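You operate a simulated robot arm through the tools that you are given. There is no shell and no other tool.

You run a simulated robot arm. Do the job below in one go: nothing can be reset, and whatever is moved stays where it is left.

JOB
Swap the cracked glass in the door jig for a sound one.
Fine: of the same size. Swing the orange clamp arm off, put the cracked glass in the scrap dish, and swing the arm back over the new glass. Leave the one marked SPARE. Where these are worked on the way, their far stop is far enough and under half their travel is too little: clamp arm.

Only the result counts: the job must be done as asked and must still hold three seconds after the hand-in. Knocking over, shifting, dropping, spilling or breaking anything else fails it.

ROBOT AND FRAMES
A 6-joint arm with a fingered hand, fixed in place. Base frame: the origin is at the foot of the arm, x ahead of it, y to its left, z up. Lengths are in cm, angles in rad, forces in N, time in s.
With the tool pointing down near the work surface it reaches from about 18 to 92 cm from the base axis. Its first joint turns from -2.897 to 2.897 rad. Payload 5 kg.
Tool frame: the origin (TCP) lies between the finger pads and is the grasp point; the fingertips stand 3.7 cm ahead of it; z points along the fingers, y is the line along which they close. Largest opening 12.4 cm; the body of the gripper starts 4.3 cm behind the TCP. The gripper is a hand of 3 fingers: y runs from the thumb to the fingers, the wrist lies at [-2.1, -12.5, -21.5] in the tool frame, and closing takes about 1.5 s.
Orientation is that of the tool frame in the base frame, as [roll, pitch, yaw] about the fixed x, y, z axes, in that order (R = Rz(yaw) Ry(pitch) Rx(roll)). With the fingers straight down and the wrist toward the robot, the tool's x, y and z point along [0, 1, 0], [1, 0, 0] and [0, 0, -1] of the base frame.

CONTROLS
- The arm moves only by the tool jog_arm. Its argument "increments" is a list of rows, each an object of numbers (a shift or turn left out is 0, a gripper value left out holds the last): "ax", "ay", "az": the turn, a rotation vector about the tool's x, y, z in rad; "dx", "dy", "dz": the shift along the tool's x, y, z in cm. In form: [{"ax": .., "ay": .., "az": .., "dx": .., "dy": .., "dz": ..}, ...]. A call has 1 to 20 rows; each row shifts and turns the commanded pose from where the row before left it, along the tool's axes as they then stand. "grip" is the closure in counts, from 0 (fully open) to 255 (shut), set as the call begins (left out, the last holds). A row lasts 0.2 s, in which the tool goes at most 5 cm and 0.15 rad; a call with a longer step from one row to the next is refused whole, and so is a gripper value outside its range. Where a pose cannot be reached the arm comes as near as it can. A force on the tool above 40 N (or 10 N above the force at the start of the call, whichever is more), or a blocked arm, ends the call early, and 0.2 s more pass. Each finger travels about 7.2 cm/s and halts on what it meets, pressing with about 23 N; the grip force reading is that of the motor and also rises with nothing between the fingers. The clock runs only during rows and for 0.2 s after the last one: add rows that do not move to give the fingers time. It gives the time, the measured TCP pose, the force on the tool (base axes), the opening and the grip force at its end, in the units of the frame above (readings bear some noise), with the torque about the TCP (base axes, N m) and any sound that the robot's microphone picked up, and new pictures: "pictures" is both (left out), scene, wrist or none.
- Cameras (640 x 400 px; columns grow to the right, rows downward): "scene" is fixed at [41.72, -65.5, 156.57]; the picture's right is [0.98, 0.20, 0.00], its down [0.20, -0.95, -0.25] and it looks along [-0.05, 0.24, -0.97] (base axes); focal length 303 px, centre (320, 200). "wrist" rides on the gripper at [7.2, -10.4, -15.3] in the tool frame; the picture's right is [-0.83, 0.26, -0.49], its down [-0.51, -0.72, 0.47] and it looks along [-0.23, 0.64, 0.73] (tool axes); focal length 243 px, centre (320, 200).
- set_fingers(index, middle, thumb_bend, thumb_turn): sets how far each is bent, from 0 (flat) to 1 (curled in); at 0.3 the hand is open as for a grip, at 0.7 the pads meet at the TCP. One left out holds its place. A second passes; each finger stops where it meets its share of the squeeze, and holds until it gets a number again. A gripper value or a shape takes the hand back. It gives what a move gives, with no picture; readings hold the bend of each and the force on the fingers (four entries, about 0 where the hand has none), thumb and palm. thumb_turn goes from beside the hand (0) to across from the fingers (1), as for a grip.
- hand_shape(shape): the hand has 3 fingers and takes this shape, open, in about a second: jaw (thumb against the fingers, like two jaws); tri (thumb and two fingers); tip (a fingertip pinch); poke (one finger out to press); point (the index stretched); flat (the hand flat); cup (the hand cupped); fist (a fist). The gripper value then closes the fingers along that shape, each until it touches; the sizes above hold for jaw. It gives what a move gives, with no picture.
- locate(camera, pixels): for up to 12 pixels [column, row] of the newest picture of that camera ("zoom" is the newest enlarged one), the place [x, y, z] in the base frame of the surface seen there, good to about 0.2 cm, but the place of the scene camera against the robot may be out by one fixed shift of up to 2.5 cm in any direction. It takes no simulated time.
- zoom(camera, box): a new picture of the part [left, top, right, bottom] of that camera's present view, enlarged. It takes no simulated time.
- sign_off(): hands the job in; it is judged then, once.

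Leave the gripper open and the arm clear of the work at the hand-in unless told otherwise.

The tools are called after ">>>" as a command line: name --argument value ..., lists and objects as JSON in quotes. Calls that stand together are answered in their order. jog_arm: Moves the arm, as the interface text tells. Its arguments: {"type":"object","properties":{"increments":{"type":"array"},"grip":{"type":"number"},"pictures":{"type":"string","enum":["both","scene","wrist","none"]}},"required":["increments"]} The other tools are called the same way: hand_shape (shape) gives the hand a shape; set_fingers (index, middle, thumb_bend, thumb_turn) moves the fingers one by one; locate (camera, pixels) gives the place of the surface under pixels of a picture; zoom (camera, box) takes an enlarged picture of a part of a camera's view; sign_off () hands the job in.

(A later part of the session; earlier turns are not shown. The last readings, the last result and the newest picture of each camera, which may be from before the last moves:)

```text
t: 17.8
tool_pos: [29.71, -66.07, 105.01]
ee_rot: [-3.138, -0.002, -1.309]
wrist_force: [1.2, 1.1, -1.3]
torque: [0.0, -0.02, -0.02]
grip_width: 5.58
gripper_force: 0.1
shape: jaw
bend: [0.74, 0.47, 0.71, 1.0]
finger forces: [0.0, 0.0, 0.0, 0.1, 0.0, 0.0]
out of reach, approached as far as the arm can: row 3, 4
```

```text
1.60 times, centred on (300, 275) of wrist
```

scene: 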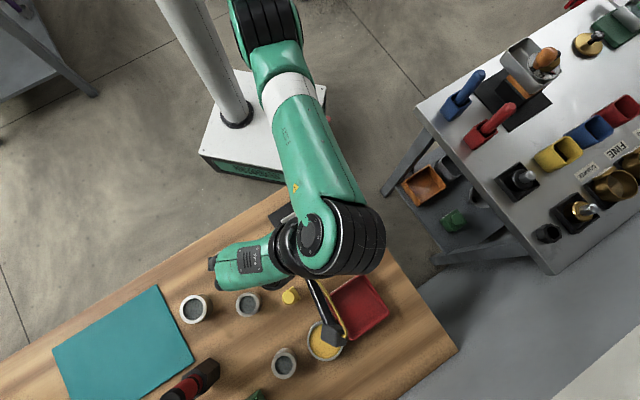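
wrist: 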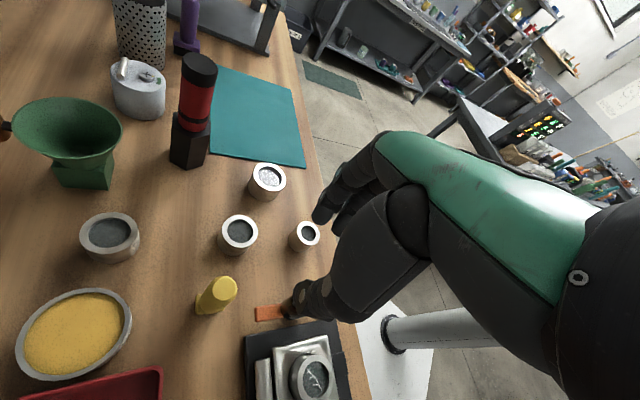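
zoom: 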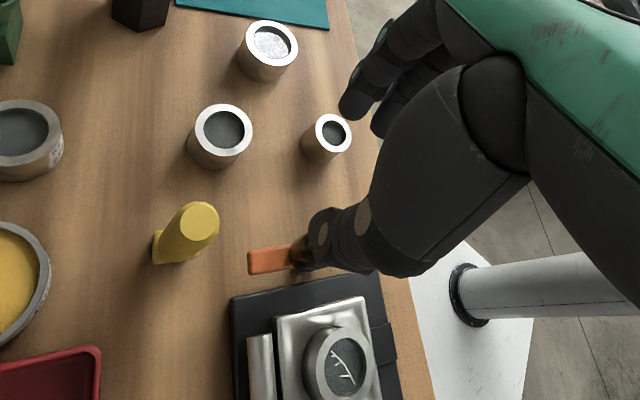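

The clamp arm now points away from the jig. I'll turn the hand back by about 2.09 rad so the wrist faces the robot again, staying high.

>>> jog_arm --increments '[{"az": -0.14}, {"az": -0.14}, {"az": -0.14}, {"az": -0.14}, {"az": -0.14}, {"az": -0.14}, {"az": -0.14}, {"az": -0.14}, {"az": -0.14}, {"az": -0.14}, {"az": -0.14}, {"az": -0.14}, {"az": -0.14}, {"az": -0.14}, {"az": -0.134}, {}]'

```text
t: 21.2
tool_pos: [29.75, -66.28, 105.04]
ee_rot: [3.141, -0.002, 0.787]
wrist_force: [0.4, 1.2, -0.5]
torque: [-0.03, -0.01, -0.03]
grip_width: 5.55
gripper_force: 0.0
shape: jaw
bend: [0.74, 0.47, 0.71, 1.0]
finger forces: [0.1, 0.0, 0.1, 0.0, 0.0, 0.1]
```

scene: 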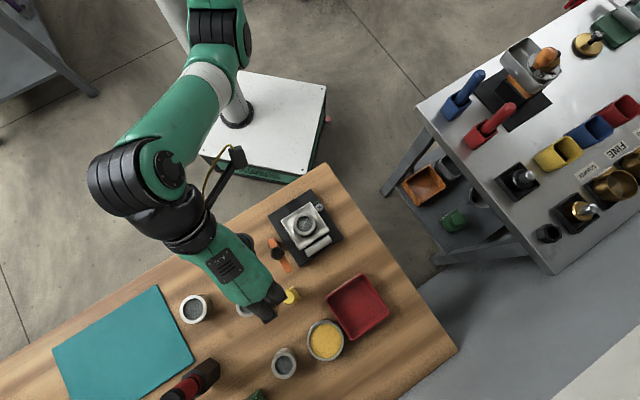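
wrist: 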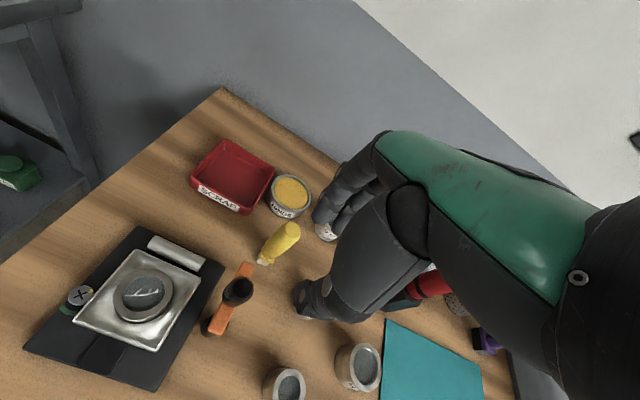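

Hand is back round and the clamp arm is off the glass. I'll measure the clamp, jig glass and dish with the wrist camera.

>>> zoom --camera "wrist" --box '[20, 220, 280, 390]'

>>> locate --camera "zoom" --pixels '[[305, 130], [245, 195], [365, 180], [305, 255], [540, 160], [560, 105], [460, 275], [300, 130], [190, 85], [440, 135], [325, 320], [130, 255]]'

>>> zoom --camera "wrist" --box '[180, 130, 320, 230]'

>>> locate --camera "zoom" --pixels '[[55, 245], [185, 45], [430, 160], [265, 365], [230, 200], [75, 245], [180, 55], [415, 175], [270, 325], [160, 290], [505, 265], [510, 335]]'

```text
2.35 times, centred on (150, 305) of wrist
```

zoom: 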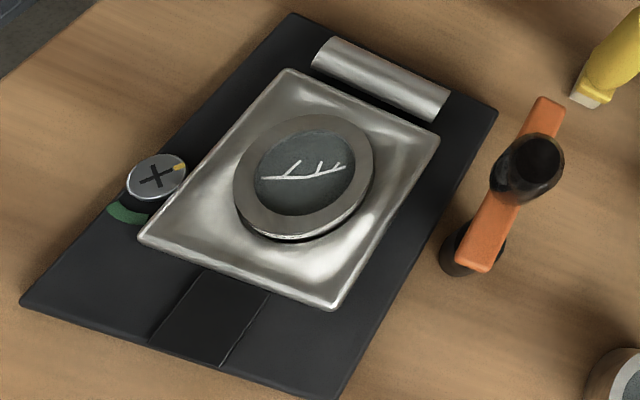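

```text
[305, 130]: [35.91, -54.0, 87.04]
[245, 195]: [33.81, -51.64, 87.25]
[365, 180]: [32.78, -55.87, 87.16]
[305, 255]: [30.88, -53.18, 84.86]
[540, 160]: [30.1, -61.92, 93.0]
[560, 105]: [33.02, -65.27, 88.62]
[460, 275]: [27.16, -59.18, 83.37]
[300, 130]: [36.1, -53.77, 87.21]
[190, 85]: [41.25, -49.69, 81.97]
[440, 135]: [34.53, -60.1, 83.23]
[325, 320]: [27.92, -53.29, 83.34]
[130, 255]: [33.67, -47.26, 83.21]
```

```text
4.00 times, centred on (250, 180) of wrist
```

zoom: 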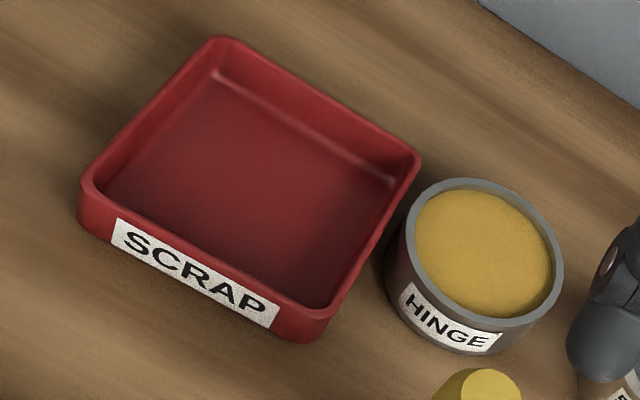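

```text
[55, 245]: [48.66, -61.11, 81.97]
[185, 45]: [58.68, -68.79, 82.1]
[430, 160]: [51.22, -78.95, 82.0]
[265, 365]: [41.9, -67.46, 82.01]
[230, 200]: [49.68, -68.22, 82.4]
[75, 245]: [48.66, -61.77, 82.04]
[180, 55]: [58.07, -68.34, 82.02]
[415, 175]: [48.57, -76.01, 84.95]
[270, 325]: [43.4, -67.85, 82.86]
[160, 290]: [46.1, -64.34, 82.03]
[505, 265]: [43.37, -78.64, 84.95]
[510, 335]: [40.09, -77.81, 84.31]
```

The dish rim is at z 84.95 and its floor at 82.4. The clamp arm points at about -51°, roughly 97° off its start. Now I move over the cracked glass at about (34.0,-53.6) with the hand opened to about 8 cm.

>>> jog_arm --increments '[{"dx": 4, "dy": -1.98, "dz": 1}, {"dx": 4, "dy": -1.98, "dz": 1}, {"dx": 3.98, "dy": -1.98, "dz": 1}, {}, {}]' --grip 92

>>> locate --camera "scene" --pixels '[[327, 299], [363, 275], [388, 313], [353, 339], [327, 300], [358, 306], [247, 304], [325, 340]]'

>>> zoom --camera "wrist" --box '[200, 150, 440, 380]'

```text
t: 22.4
tool_pos: [33.97, -53.55, 101.97]
ee_rot: [3.14, -0.002, 0.784]
wrist_force: [0.1, -0.6, 0.3]
torque: [0.0, 0.0, -0.01]
grip_width: 7.89
gripper_force: 0.0
shape: jaw
bend: [0.73, 0.4, 0.63, 1.0]
finger forces: [0.0, 0.0, 0.0, 0.0, 0.1, 0.1]
```

scene: 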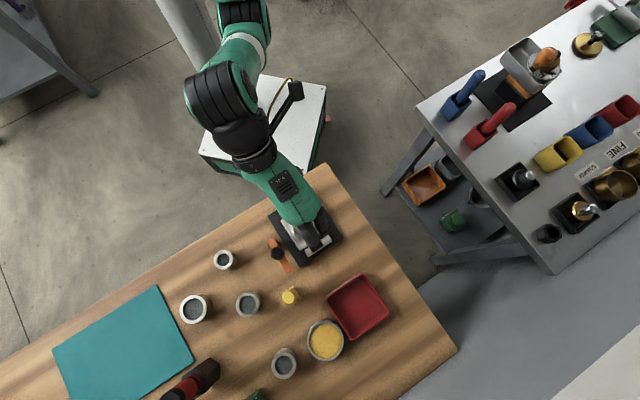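
wrist: 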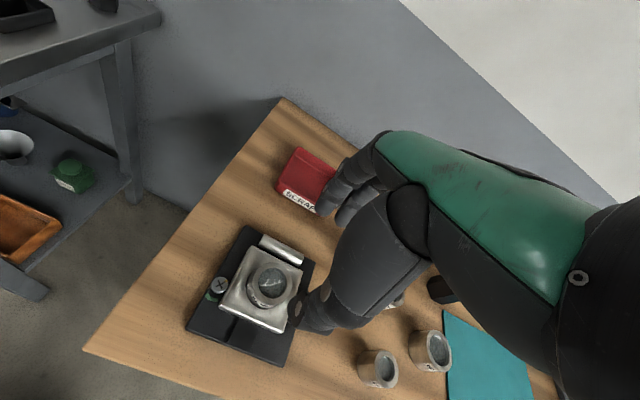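

```text
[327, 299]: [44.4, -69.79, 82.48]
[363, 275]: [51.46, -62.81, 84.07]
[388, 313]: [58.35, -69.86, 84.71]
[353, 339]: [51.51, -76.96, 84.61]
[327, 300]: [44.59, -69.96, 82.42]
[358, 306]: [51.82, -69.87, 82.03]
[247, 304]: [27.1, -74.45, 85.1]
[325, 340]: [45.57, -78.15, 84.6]
```

```text
1.74 times, centred on (320, 265) of wrist
```

zoom: 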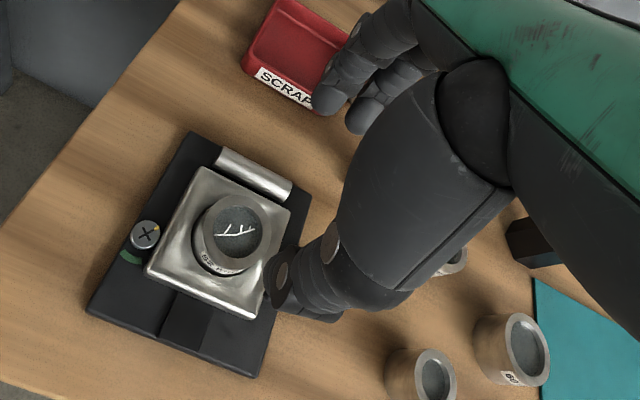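

The dish centre works out to about (49.75,-69.2) with its diagonals along x and y. The TCP is centred over the cracked glass, so I descend to z 91 and look.

>>> jog_arm --increments '[{"dz": 4}, {"dz": 4}, {"dz": 3}, {}]'

>>> zoom --camera "wrist" --box '[220, 150, 420, 350]'

>>> zoom --camera "scene" --box '[250, 170, 360, 280]'

```text
t: 23.4
tool_pos: [34.19, -53.55, 90.96]
ee_rot: [3.14, -0.002, 0.782]
wrist_force: [-0.3, -0.4, -0.1]
torque: [0.01, -0.02, 0.01]
grip_width: 7.88
gripper_force: 0.0
shape: jaw
bend: [0.73, 0.4, 0.63, 1.0]
finger forces: [0.0, 0.0, 0.1, 0.1, 0.0, 0.0]
```

scene: 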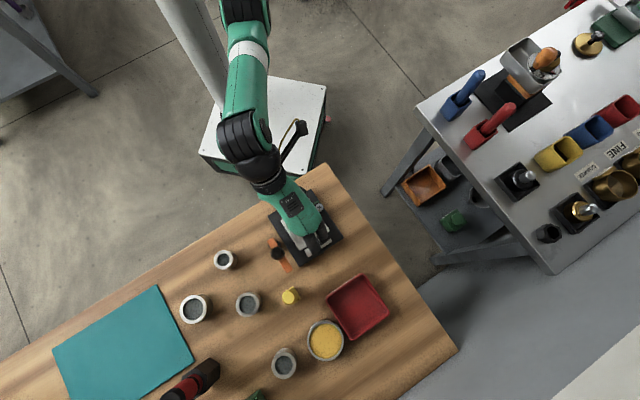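
wrist: 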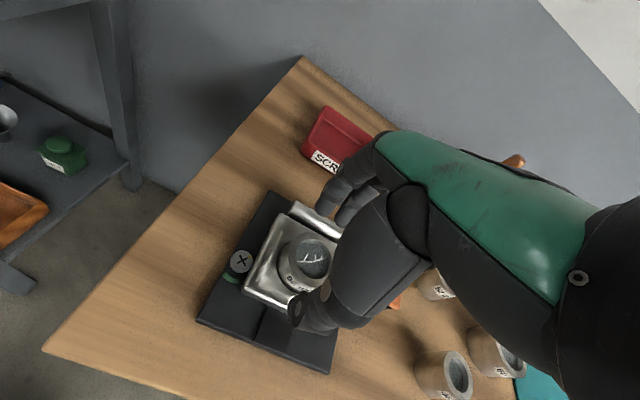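

```text
2.00 times, centred on (320, 250) of wrist
```

zoom: 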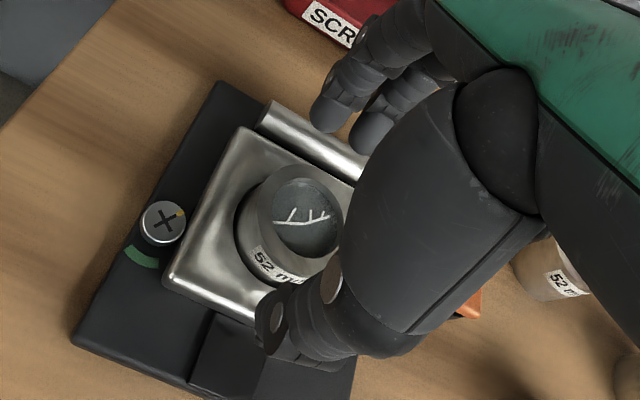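

```text
3.64 times, centred on (305, 225) of scene
```

zoom: 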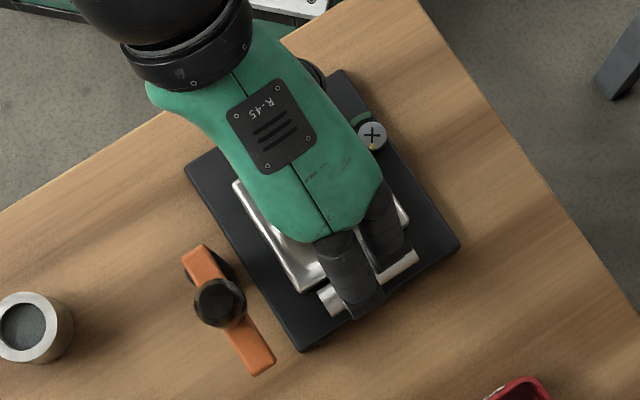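

The glass is between thumb and fingers. The fingers must stay clear of the silver rod, so I'll check tip positions before the last few cm.

>>> zoom --camera "wrist" --box '[270, 160, 390, 340]'

>>> locate --camera "wrist" --pixels '[[319, 212], [327, 214], [340, 222], [350, 225], [293, 320], [298, 326], [325, 330], [326, 258], [300, 244]]'

```text
2.22 times, centred on (330, 250) of wrist
```

zoom: 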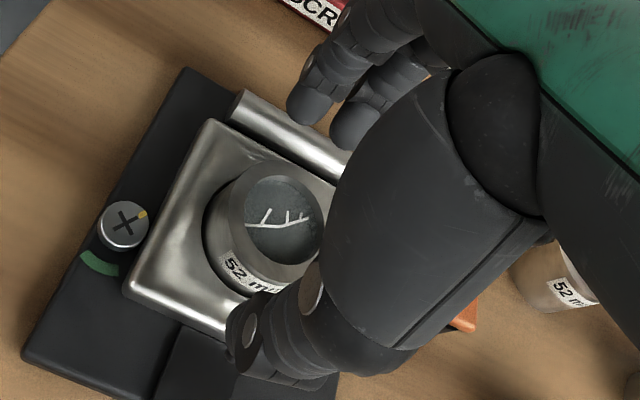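

```text
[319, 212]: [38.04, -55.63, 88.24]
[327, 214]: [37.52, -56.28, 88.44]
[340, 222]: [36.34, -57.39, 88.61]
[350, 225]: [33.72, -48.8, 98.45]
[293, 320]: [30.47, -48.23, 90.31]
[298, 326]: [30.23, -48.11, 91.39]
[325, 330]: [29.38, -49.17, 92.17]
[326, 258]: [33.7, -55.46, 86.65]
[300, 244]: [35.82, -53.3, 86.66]
```

Fingertips are at about z 88 and 4.2 cm from centre. I'll narrow to about 7 cm and descend 2.0 cm to TCP z 89.0.

>>> jog_arm --increments '[{"dy": -0.05}, {}, {"dz": 0.7}, {"dz": 0.7}, {"dz": 0.6}, {}]' --grip 112

>>> zoom --camera "wrist" --box '[270, 160, 390, 340]'

```text
t: 24.8
tool_pos: [33.87, -53.61, 88.97]
ee_rot: [3.14, -0.002, 0.786]
wrist_force: [-0.1, -0.8, 0.1]
torque: [0.04, 0.0, -0.04]
grip_width: 7.02
gripper_force: 0.1
shape: jaw
bend: [0.74, 0.42, 0.66, 1.0]
finger forces: [0.1, 0.2, 0.0, 0.0, 0.0, 0.0]
```

scene: 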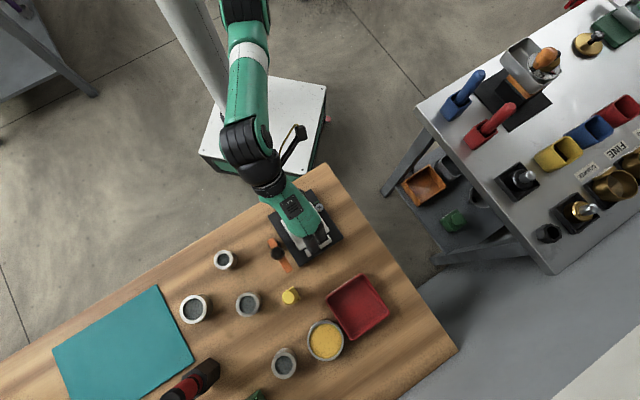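
wrist: 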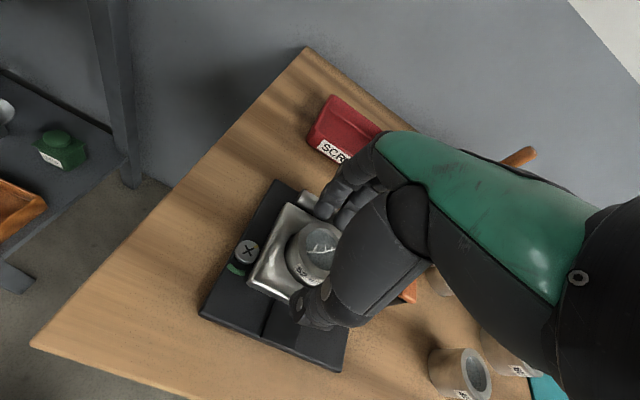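

```text
2.22 times, centred on (330, 250) of wrist
```

zoom: 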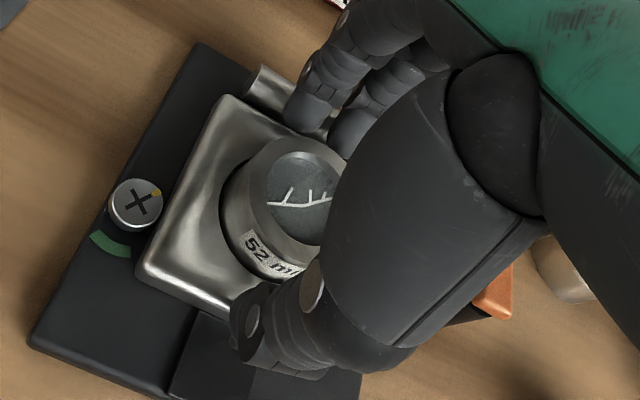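

No contact and both sides are clear. I close on the glass.

>>> jog_arm --increments '[{}, {}, {}, {}, {}, {}, {}]' --grip 200 --pictures "wrist"

>>> zoom --camera "wrist" --box '[270, 160, 390, 340]'

```text
t: 26.4
tool_pos: [33.99, -53.57, 89.02]
ee_rot: [3.139, -0.001, 0.784]
wrist_force: [0.5, -0.6, 0.1]
torque: [0.01, 0.01, -0.01]
grip_width: 4.38
gripper_force: 22.9
shape: jaw
bend: [0.74, 0.52, 0.73, 1.0]
finger forces: [13.1, 6.6, 0.0, 0.0, 19.9, 0.0]
```

wrist: 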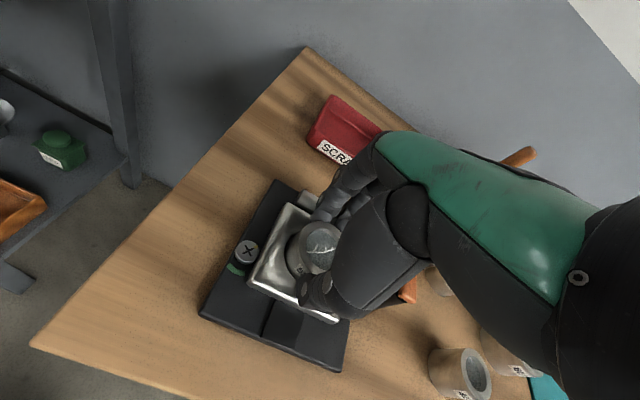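

```text
2.22 times, centred on (330, 250) of wrist
```

zoom: 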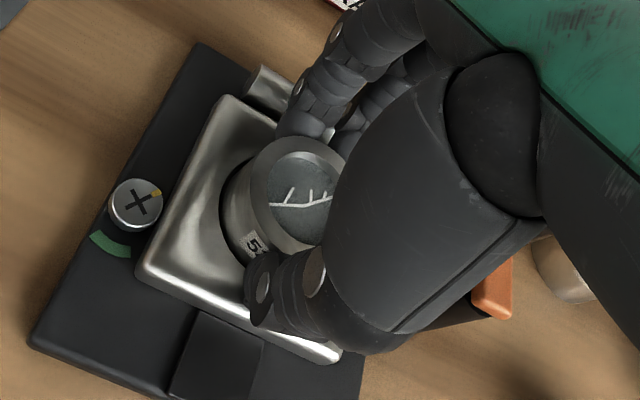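

Gripped, with 23 N on the motor and all three fingers loaded. I lift slowly to check the hold.

>>> jog_arm --increments '[{"dz": -0.5}, {"dz": -0.5}, {"dz": -0.7}, {"dz": -0.8}, {}]' --pictures "wrist"

>>> zoom --camera "wrist" --box '[270, 160, 390, 340]'

```text
t: 27.6
tool_pos: [34.04, -53.6, 91.45]
ee_rot: [3.14, -0.002, 0.784]
wrist_force: [0.1, -1.1, -0.6]
torque: [-0.03, -0.04, -0.02]
grip_width: 4.4
gripper_force: 22.9
shape: jaw
bend: [0.74, 0.52, 0.73, 1.0]
finger forces: [13.1, 6.6, 0.1, 0.0, 20.1, 0.0]
```

wrist: 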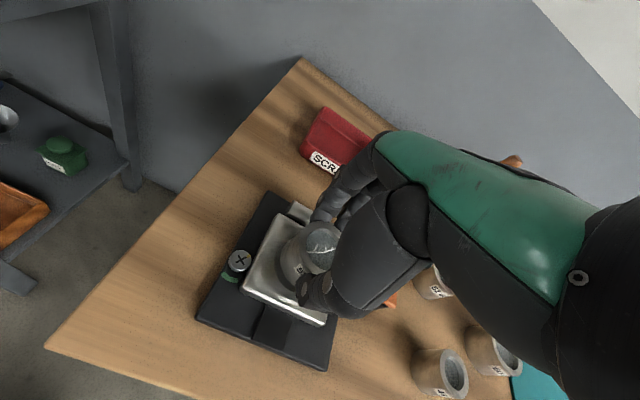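

```text
2.22 times, centred on (330, 250) of wrist
```

zoom: 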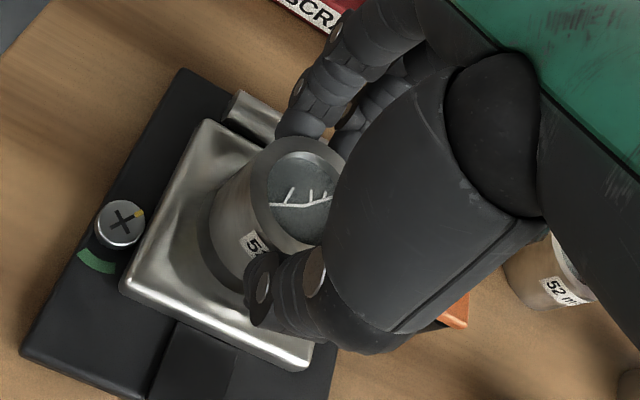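

The glass is out of its seat and held firm. I lift to z 98 and carry it along +y tool to above the dish centre at (49.75,-69.2).

>>> jog_arm --increments '[{"dz": -3}, {"dz": -3.5}, {"dy": 3.7}, {"dy": 3.7}, {"dy": 3.7}, {"dy": 3.7}, {"dy": 3.7}, {"dy": 3.6, "dx": 0.1}, {}, {}]'

>>> zoom --camera "scene" --box '[290, 220, 430, 360]'

>>> zoom --camera "wrist" --box '[200, 150, 420, 370]'

```text
t: 29.8
tool_pos: [49.69, -69.25, 97.91]
ee_rot: [3.14, -0.002, 0.784]
wrist_force: [0.2, 0.7, -0.6]
torque: [0.0, 0.01, -0.02]
grip_width: 4.39
gripper_force: 22.7
shape: jaw
bend: [0.74, 0.52, 0.73, 1.0]
finger forces: [13.4, 6.9, 0.0, 0.0, 20.2, 0.0]
```

scene: 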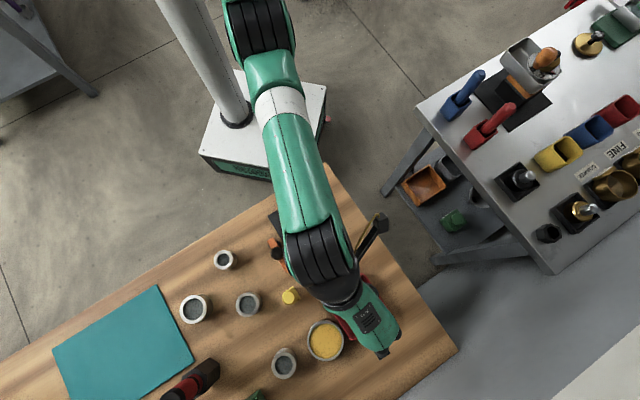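
wrist: 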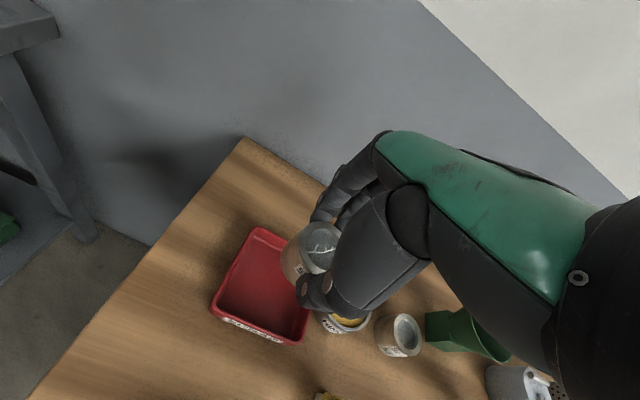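

```text
2.86 times, centred on (360, 290) of scene
```

zoom: 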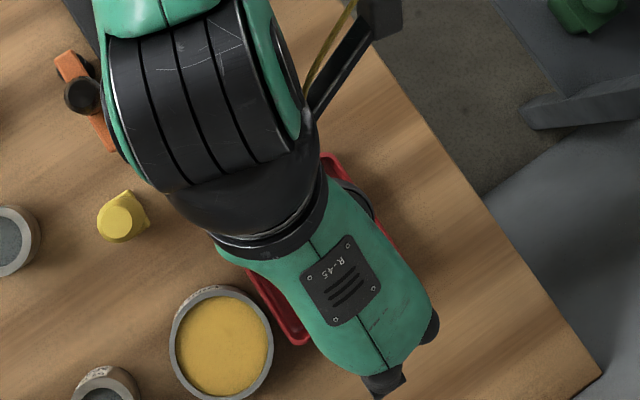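

```text
1.82 times, centred on (310, 260) of wrist
```

zoom: 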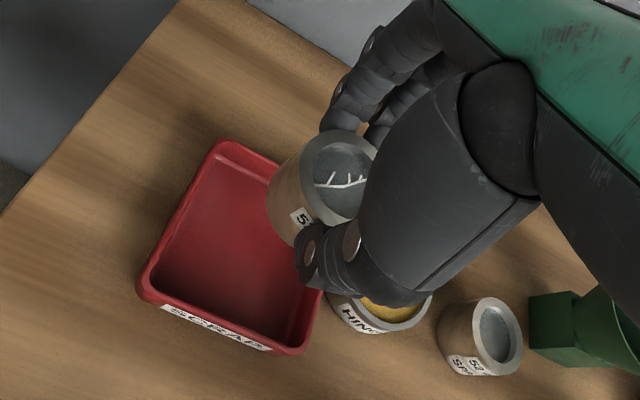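

The glass is above the dish. I'll confirm the dish location from this view before lowering.

>>> locate --camera "zoom" --pixels '[[148, 283], [220, 148], [305, 345], [310, 325], [240, 270], [170, 275], [225, 165], [290, 235]]'

```text
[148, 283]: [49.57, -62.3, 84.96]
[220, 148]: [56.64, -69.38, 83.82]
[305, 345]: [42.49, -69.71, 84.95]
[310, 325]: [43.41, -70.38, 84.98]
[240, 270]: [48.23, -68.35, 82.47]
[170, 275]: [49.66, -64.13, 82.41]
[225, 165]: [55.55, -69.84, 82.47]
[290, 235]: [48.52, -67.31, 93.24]
```

Dish centre confirmed at about (49.6,-69.3). I lower to just above the floor; contact is expected at TCP z of about 88.2.

>>> jog_arm --increments '[{"dz": 4}, {"dz": 3}, {"dz": 1.5}, {"dz": 0.5}, {}]'

>>> zoom --camera "wrist" --box '[200, 150, 420, 370]'

```text
t: 31.0
tool_pos: [49.61, -69.14, 88.88]
ee_rot: [3.141, -0.001, 0.782]
wrist_force: [-0.2, -0.5, -1.6]
torque: [0.02, -0.04, 0.0]
grip_width: 4.34
gripper_force: 23.3
shape: jaw
bend: [0.74, 0.52, 0.73, 1.0]
finger forces: [13.2, 6.8, 0.0, 0.0, 20.0, 0.0]
```

scene: 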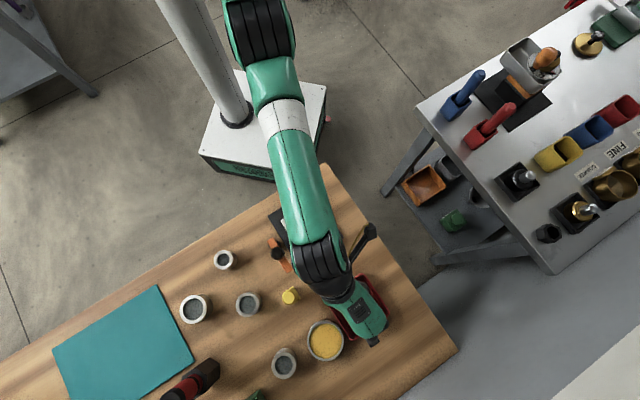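
wrist: 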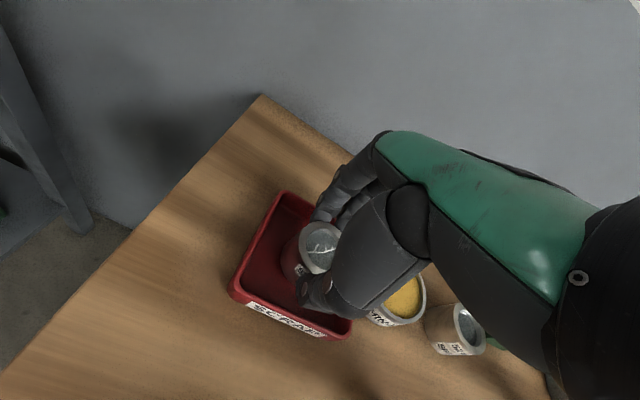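

```text
1.82 times, centred on (310, 260) of wrist
```

zoom: 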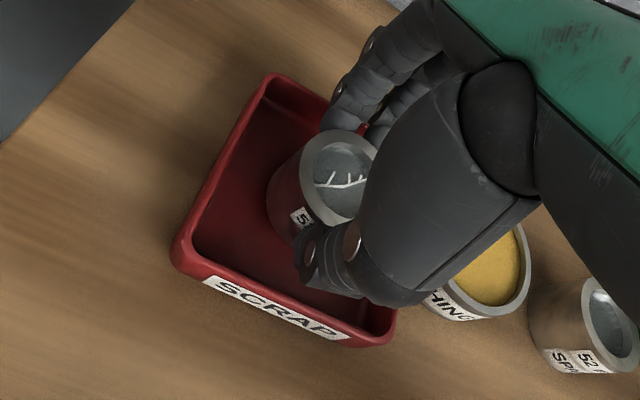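

The glass is within the dish and the fingers are inside the walls. I lower in small steps, watching the force.

>>> jog_arm --increments '[{"dz": 0.15}, {"dz": 0.15}, {"dz": 0.15}, {}]' --pictures "none"

>>> jog_arm --increments '[{"dz": 0.12}, {"dz": 0.12}, {}]' --pictures "wrist"

>>> zoom --camera "wrist" --box '[250, 180, 380, 340]'

```text
t: 32.0
tool_pos: [49.66, -69.2, 88.51]
ee_rot: [3.14, -0.003, 0.783]
wrist_force: [0.5, 0.0, -1.1]
torque: [-0.01, 0.05, 0.0]
grip_width: 4.36
gripper_force: 22.7
shape: jaw
bend: [0.74, 0.52, 0.73, 1.0]
finger forces: [13.2, 6.9, 0.0, 0.0, 20.0, 0.1]
```

```text
t: 32.8
tool_pos: [49.69, -69.17, 88.3]
ee_rot: [3.139, -0.003, 0.784]
wrist_force: [-0.3, 0.7, -0.6]
torque: [0.0, 0.02, 0.01]
grip_width: 4.37
gripper_force: 22.9
shape: jaw
bend: [0.74, 0.52, 0.73, 1.0]
finger forces: [13.2, 6.9, 0.0, 0.0, 20.1, 0.0]
```

wrist: 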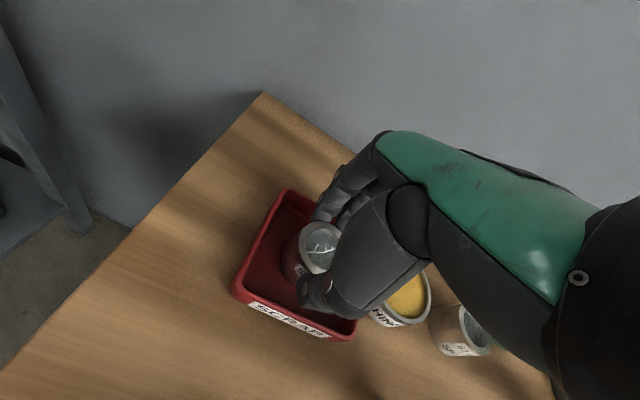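

```text
2.50 times, centred on (315, 260) of wrist
```

zoom: 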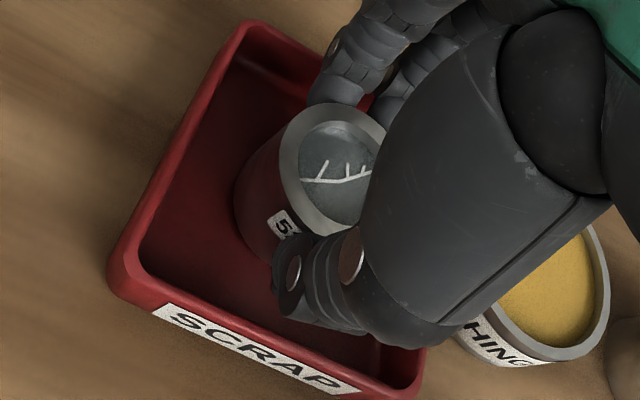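

No contact yet. I'll read the glass rim height for a better estimate.

>>> locate --camera "zoom" --pixels '[[292, 165], [300, 200], [330, 115], [320, 170], [190, 240], [220, 270]]'

>>> jog_arm --increments '[{"dz": 0.1}, {"dz": 0.1}, {}]' --pictures "none"

```text
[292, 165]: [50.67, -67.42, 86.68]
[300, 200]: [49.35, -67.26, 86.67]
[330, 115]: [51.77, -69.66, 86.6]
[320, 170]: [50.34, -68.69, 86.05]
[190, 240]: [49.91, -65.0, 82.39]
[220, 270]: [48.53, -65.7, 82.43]
```

```text
t: 33.6
tool_pos: [49.55, -69.09, 88.11]
ee_rot: [3.139, -0.001, 0.784]
wrist_force: [0.1, -0.1, -1.6]
torque: [-0.01, 0.0, -0.02]
grip_width: 4.36
gripper_force: 22.9
shape: jaw
bend: [0.74, 0.52, 0.73, 1.0]
finger forces: [13.2, 6.9, 0.1, 0.0, 20.0, 0.0]
```

Rim is at about 86.45 now, so the bottom is perhaps 0.1 above the floor. Two more small steps.

>>> jog_arm --increments '[{"dz": 0.1}, {}]' --pictures "none"

>>> jog_arm --increments '[{"dz": 0.1}, {}]' --pictures "none"

```text
t: 34.2
tool_pos: [49.68, -69.1, 88.08]
ee_rot: [3.139, -0.001, 0.785]
wrist_force: [0.4, -0.2, 2.3]
torque: [-0.02, 0.0, -0.02]
grip_width: 4.37
gripper_force: 23.2
shape: jaw
bend: [0.74, 0.52, 0.73, 1.0]
finger forces: [13.3, 7.3, 0.1, 0.0, 20.3, 0.0]
```

```text
t: 34.8
tool_pos: [49.76, -69.24, 88.03]
ee_rot: [3.137, -0.002, 0.783]
wrist_force: [-0.2, 1.7, 7.4]
torque: [0.03, 0.01, 0.0]
grip_width: 4.36
gripper_force: 23.5
shape: jaw
bend: [0.74, 0.52, 0.73, 1.0]
finger forces: [13.7, 6.9, 0.0, 0.1, 22.0, 0.1]
```

Contact at 7 N, so the glass is on the dish floor. I ease off 0.1 cm and open a little, to 138.

>>> jog_arm --increments '[{"dz": -0.1}, {}, {}, {}, {}]' --grip 138 --pictures "wrist"

>>> zoom --camera "wrist" --box '[250, 180, 380, 340]'

```text
t: 36.0
tool_pos: [49.54, -69.09, 87.95]
ee_rot: [3.139, -0.002, 0.783]
wrist_force: [0.1, 0.7, 0.1]
torque: [0.03, -0.02, 0.01]
grip_width: 5.62
gripper_force: 0.1
shape: jaw
bend: [0.74, 0.47, 0.71, 1.0]
finger forces: [0.0, 0.0, 0.1, 0.0, 0.0, 0.0]
```

wrist: 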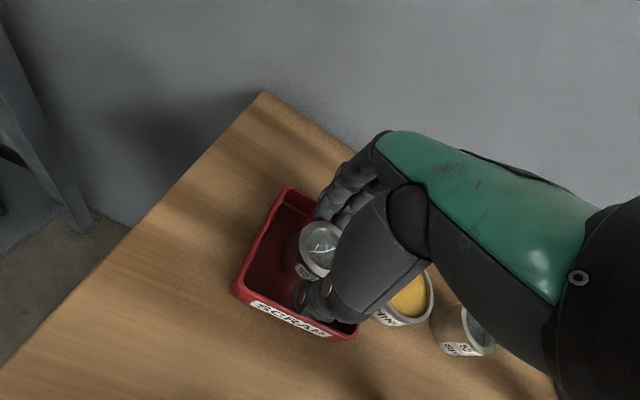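

```text
2.50 times, centred on (315, 260) of wrist
```

zoom: 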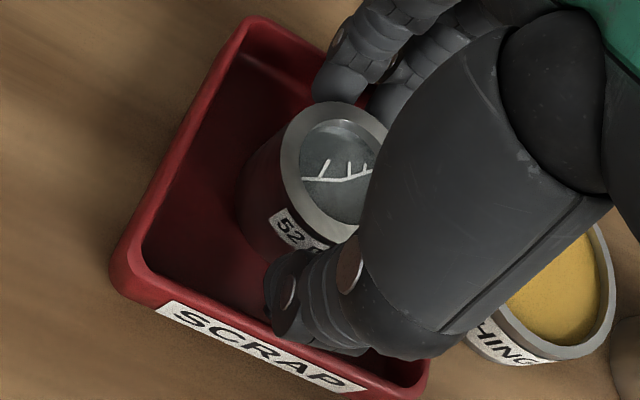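

The glass stands free in the dish with no finger forces. I rise straight up, slowly at first.

>>> jog_arm --increments '[{"dz": -0.5}, {"dz": -1}, {"dz": -2}, {"dz": -3}, {"dz": -4}, {}]'

>>> zoom --camera "wrist" --box '[200, 180, 420, 390]'

```text
t: 37.4
tool_pos: [49.75, -68.96, 98.41]
ee_rot: [3.14, -0.001, 0.783]
wrist_force: [0.4, -0.3, 0.0]
torque: [0.0, 0.0, 0.04]
grip_width: 5.65
gripper_force: 0.0
shape: jaw
bend: [0.74, 0.47, 0.71, 1.0]
finger forces: [0.0, 0.0, 0.1, 0.0, 0.1, 0.0]
```

scene: 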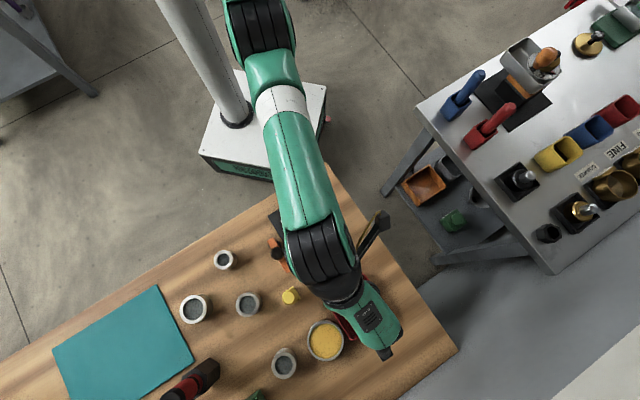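
wrist: 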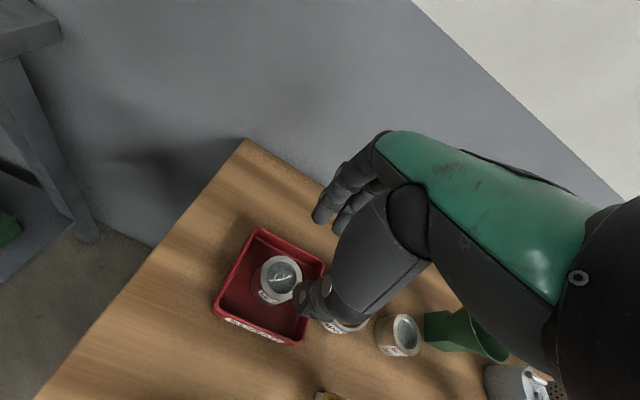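

```text
1.90 times, centred on (310, 285) of wrist
```

zoom: 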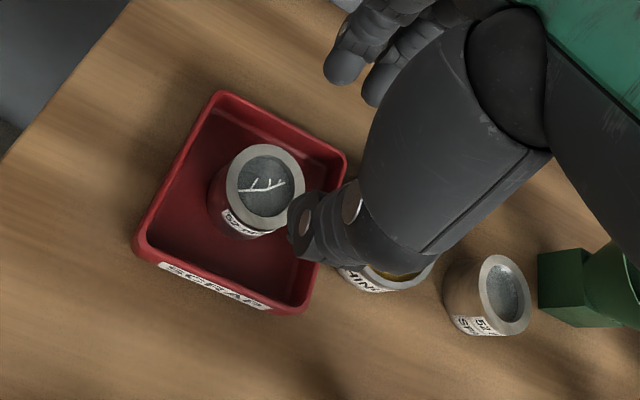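

The cracked glass stands upright in the scrap dish. I go up to about z 104 and across to above glass C, at about (25.4,-73.8).

>>> jog_arm --increments '[{"dz": -3}, {"dz": -2.6}, {"dx": -3.44, "dy": -2.28}, {"dx": -3.44, "dy": -2.28}, {"dx": -3.44, "dy": -2.28}, {"dx": -3.44, "dy": -2.28}, {"dx": -3.44, "dy": -2.28}, {"dx": -3.44, "dy": -2.28}, {}, {}]' --grip 92

>>> zoom --camera "wrist" --box '[180, 180, 400, 400]'

>>> zoom --camera "scene" --box '[170, 220, 320, 370]'

```text
t: 39.6
tool_pos: [25.55, -74.13, 103.84]
ee_rot: [3.141, -0.002, 0.787]
wrist_force: [-0.1, 0.9, 0.3]
torque: [0.03, 0.01, -0.02]
grip_width: 7.87
gripper_force: 0.1
shape: jaw
bend: [0.73, 0.4, 0.63, 1.0]
finger forces: [0.1, 0.0, 0.0, 0.1, 0.0, 0.0]
```

scene: 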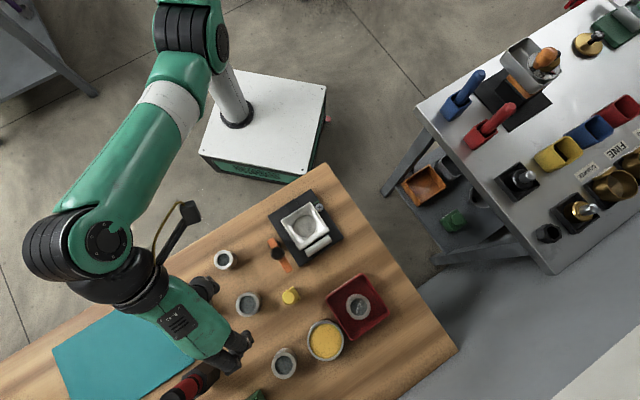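
wrist: 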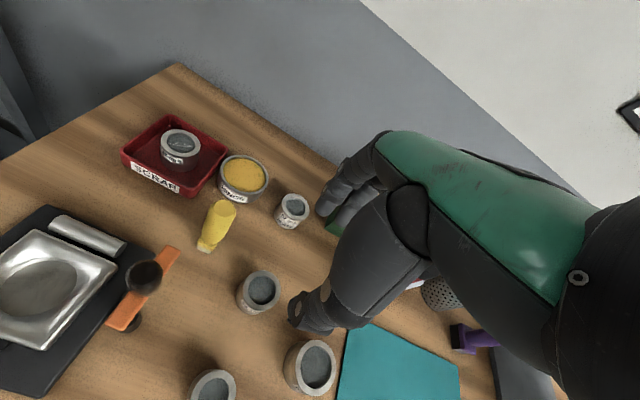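

```text
1.82 times, centred on (290, 290) of wrist
```

zoom: 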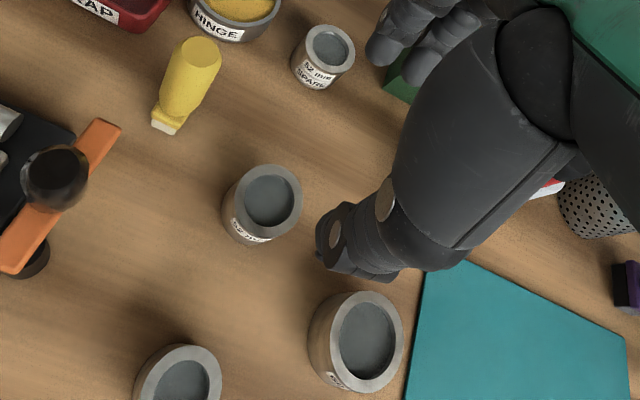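

```text
2.67 times, centred on (245, 295) of scene
```

zoom: 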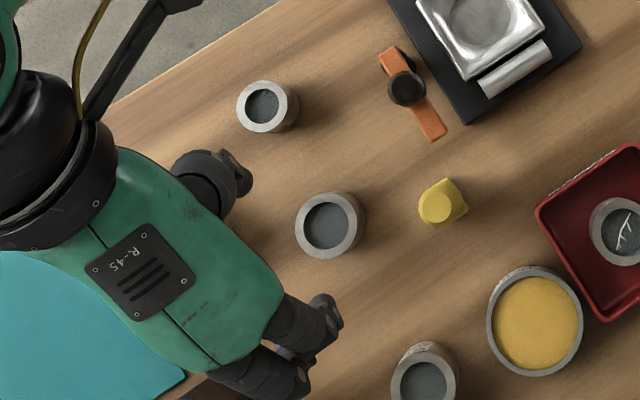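

Glass C is at wrist pixel (258,290), clear and sound. I'll zoom in to fix its centre and rim height, and look at the empty seat.

>>> zoom --camera "wrist" --box '[225, 255, 295, 325]'

>>> locate --camera "zoom" --pixels '[[345, 95], [220, 195], [420, 215], [310, 310], [325, 195], [405, 135], [240, 130], [385, 290]]'

>>> zoom --camera "wrist" --box '[0, 200, 190, 390]'

>>> locate --camera "zoom" --pixels '[[80, 175], [200, 180], [130, 120], [130, 250], [50, 160], [275, 175], [150, 290], [335, 310]]'

```text
5.71 times, centred on (260, 290) of wrist
```

zoom: 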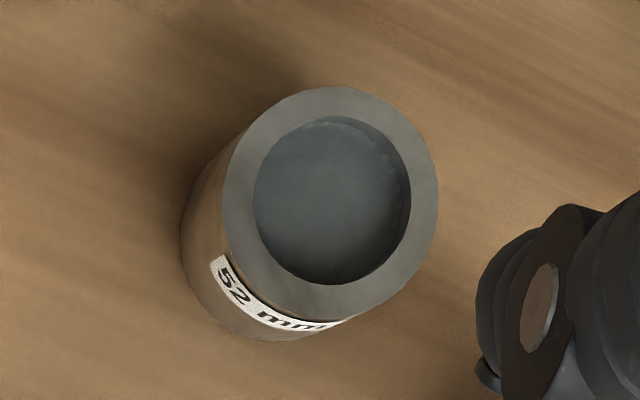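

```text
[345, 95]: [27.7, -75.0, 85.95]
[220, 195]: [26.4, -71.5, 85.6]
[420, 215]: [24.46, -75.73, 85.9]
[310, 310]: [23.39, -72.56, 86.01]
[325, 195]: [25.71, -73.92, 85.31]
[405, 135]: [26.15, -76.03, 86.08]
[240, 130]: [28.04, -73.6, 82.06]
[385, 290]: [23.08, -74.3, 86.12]
```

```text
2.11 times, centred on (95, 295) of wrist
```

zoom: 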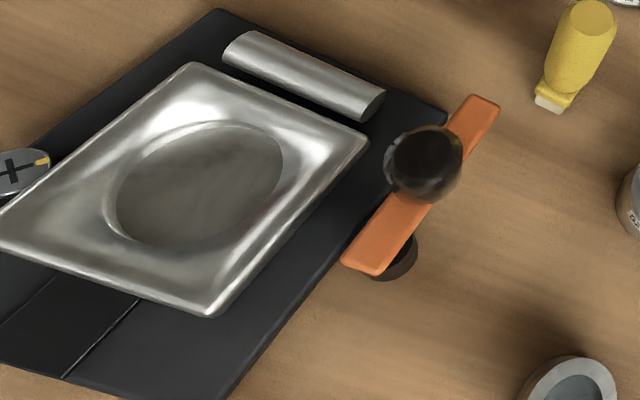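

```text
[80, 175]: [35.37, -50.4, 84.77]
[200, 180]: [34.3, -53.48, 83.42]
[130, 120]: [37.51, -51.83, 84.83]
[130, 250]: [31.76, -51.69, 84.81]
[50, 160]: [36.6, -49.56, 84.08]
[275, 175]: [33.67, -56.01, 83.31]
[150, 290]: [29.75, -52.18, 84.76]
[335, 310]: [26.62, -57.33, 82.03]
```

C's centre is (25.45,-73.75) with rim at z 85.95, and the empty seat floor is at z 83.4. I centre on C and descend to z 91.

>>> jog_arm --increments '[{"dx": 0.18, "dy": -0.32, "dz": 3}, {"dz": 4}, {"dz": 3.5}, {"dz": 2.3}, {}]'

>>> zoom --camera "wrist" --box '[220, 150, 420, 350]'

>>> zoom --camera "scene" --box '[170, 220, 320, 370]'

```text
t: 40.8
tool_pos: [25.21, -73.88, 91.25]
ee_rot: [-3.142, -0.002, 0.785]
wrist_force: [0.4, -0.8, 0.9]
torque: [-0.03, -0.01, 0.02]
grip_width: 7.91
gripper_force: 0.0
shape: jaw
bend: [0.73, 0.4, 0.63, 1.0]
finger forces: [0.0, 0.1, 0.0, 0.0, 0.0, 0.0]
```

scene: 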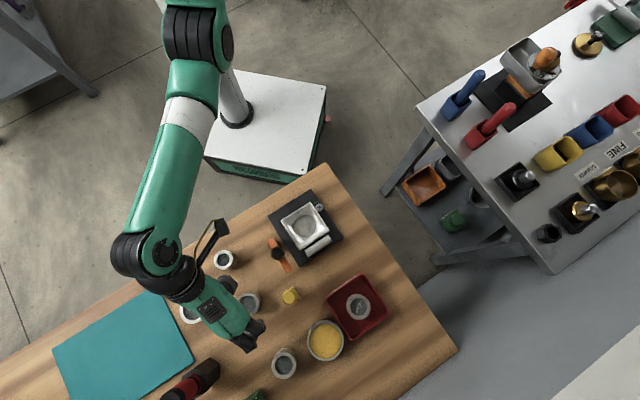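
wrist: 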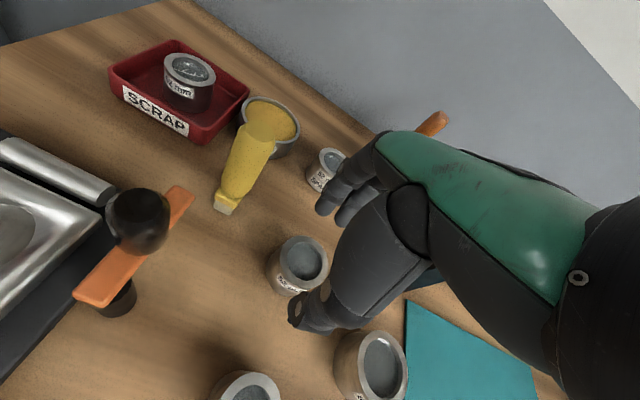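

```text
2.00 times, centred on (320, 250) of wrist
```

zoom: 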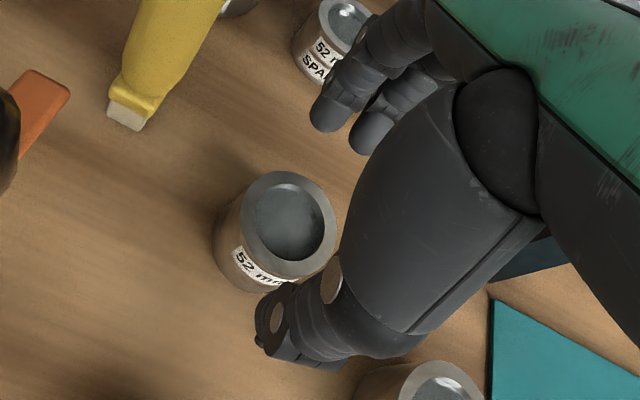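

```text
2.67 times, centred on (245, 295) of scene
```

zoom: 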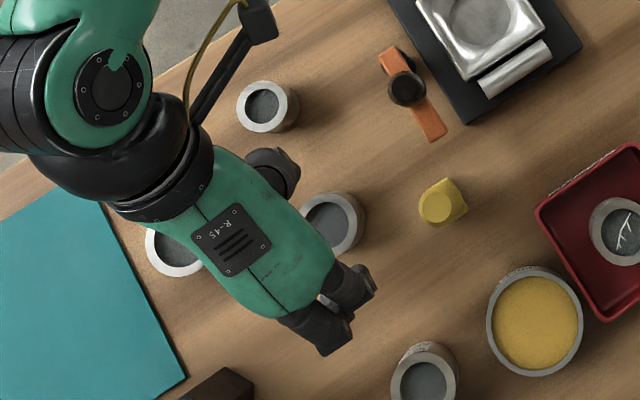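

C sits between thumb and fingers just as the other glass did. I descend 3.6 cm to TCP z 87.65.

>>> jog_arm --increments '[{"dz": 1.5}, {"dz": 1.2}, {"dz": 0.9}, {}]'

>>> zoom --camera "wrist" --box '[270, 160, 390, 340]'

```text
t: 41.8
tool_pos: [25.35, -73.69, 87.62]
ee_rot: [3.14, 0.0, 0.785]
wrist_force: [-0.2, 0.8, -0.8]
torque: [-0.01, 0.02, -0.01]
grip_width: 7.9
gripper_force: 0.0
shape: jaw
bend: [0.73, 0.4, 0.63, 1.0]
finger forces: [0.0, 0.0, 0.1, 0.0, 0.0, 0.0]
```

scene: 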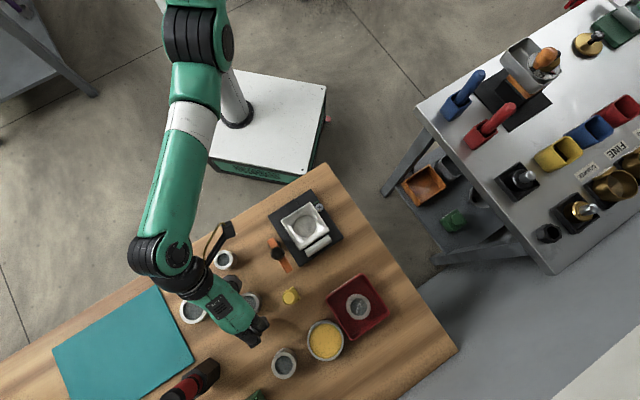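
wrist: 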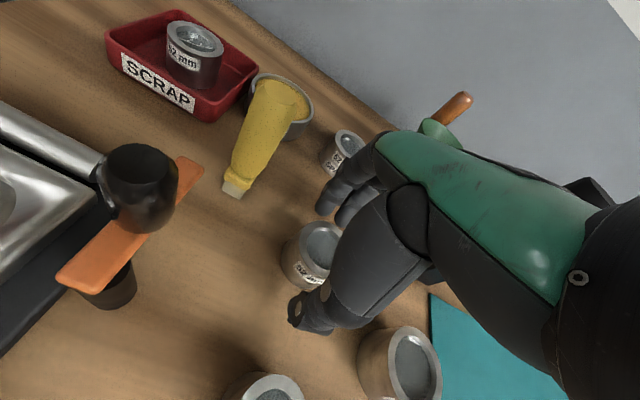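

```text
2.22 times, centred on (330, 250) of wrist
```

zoom: 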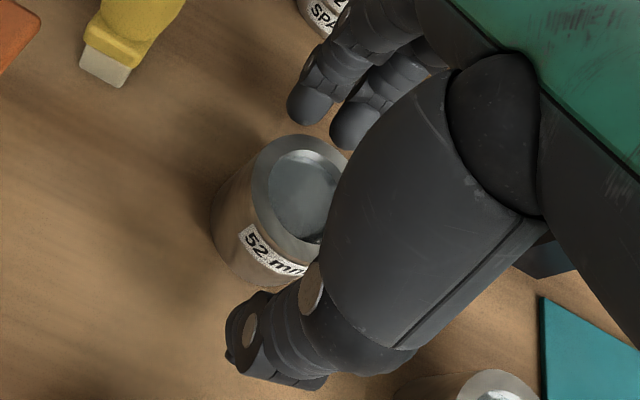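

The alignment matches the earlier pick. I close in two steps so the glass centres gently.

>>> jog_arm --increments '[{}, {}, {}, {}]' --grip 135 --pictures "none"

>>> jog_arm --increments '[{}, {}, {}, {}, {}, {}]' --grip 200 --pictures "wrist"

>>> zoom --camera "wrist" --box '[270, 160, 390, 340]'

>>> locate --camera "zoom" --pixels '[[262, 160], [262, 195], [280, 230], [295, 145], [300, 180]]'

```text
t: 42.8
tool_pos: [25.19, -73.63, 87.58]
ee_rot: [3.138, -0.001, 0.785]
wrist_force: [-0.6, 0.0, -0.6]
torque: [0.0, 0.02, 0.01]
grip_width: 5.9
gripper_force: 0.1
shape: jaw
bend: [0.74, 0.46, 0.71, 1.0]
finger forces: [0.1, 0.1, 0.1, 0.1, 0.0, 0.0]
```

```text
t: 44.2
tool_pos: [25.37, -73.69, 87.62]
ee_rot: [3.14, -0.002, 0.784]
wrist_force: [0.1, -0.4, 0.1]
torque: [0.0, 0.0, -0.03]
grip_width: 4.38
gripper_force: 23.5
shape: jaw
bend: [0.74, 0.52, 0.73, 1.0]
finger forces: [13.2, 6.8, 0.0, 0.0, 20.6, 0.1]
```

wrist: 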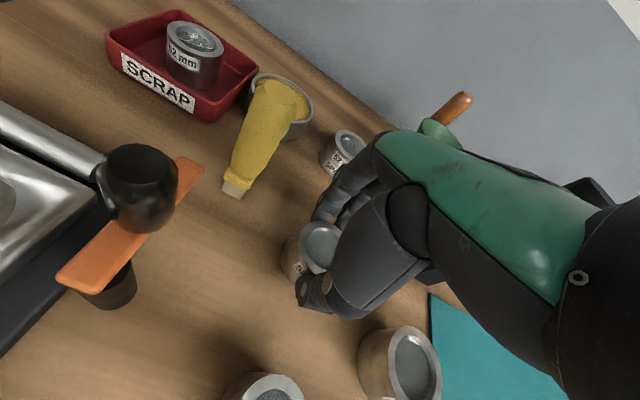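

```text
2.22 times, centred on (330, 250) of wrist
```

zoom: 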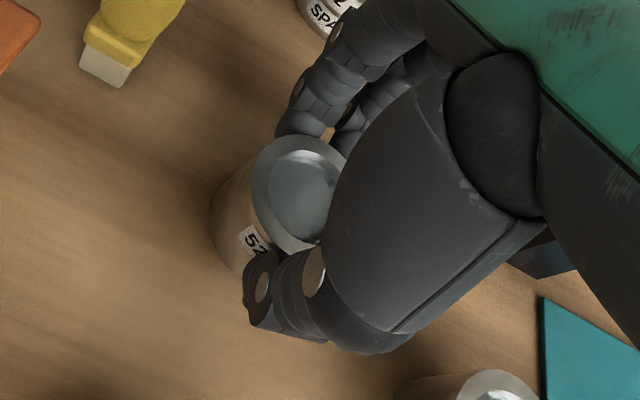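

```text
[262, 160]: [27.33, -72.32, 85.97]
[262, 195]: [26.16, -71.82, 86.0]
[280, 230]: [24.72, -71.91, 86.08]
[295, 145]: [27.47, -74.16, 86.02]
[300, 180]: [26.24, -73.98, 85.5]
```

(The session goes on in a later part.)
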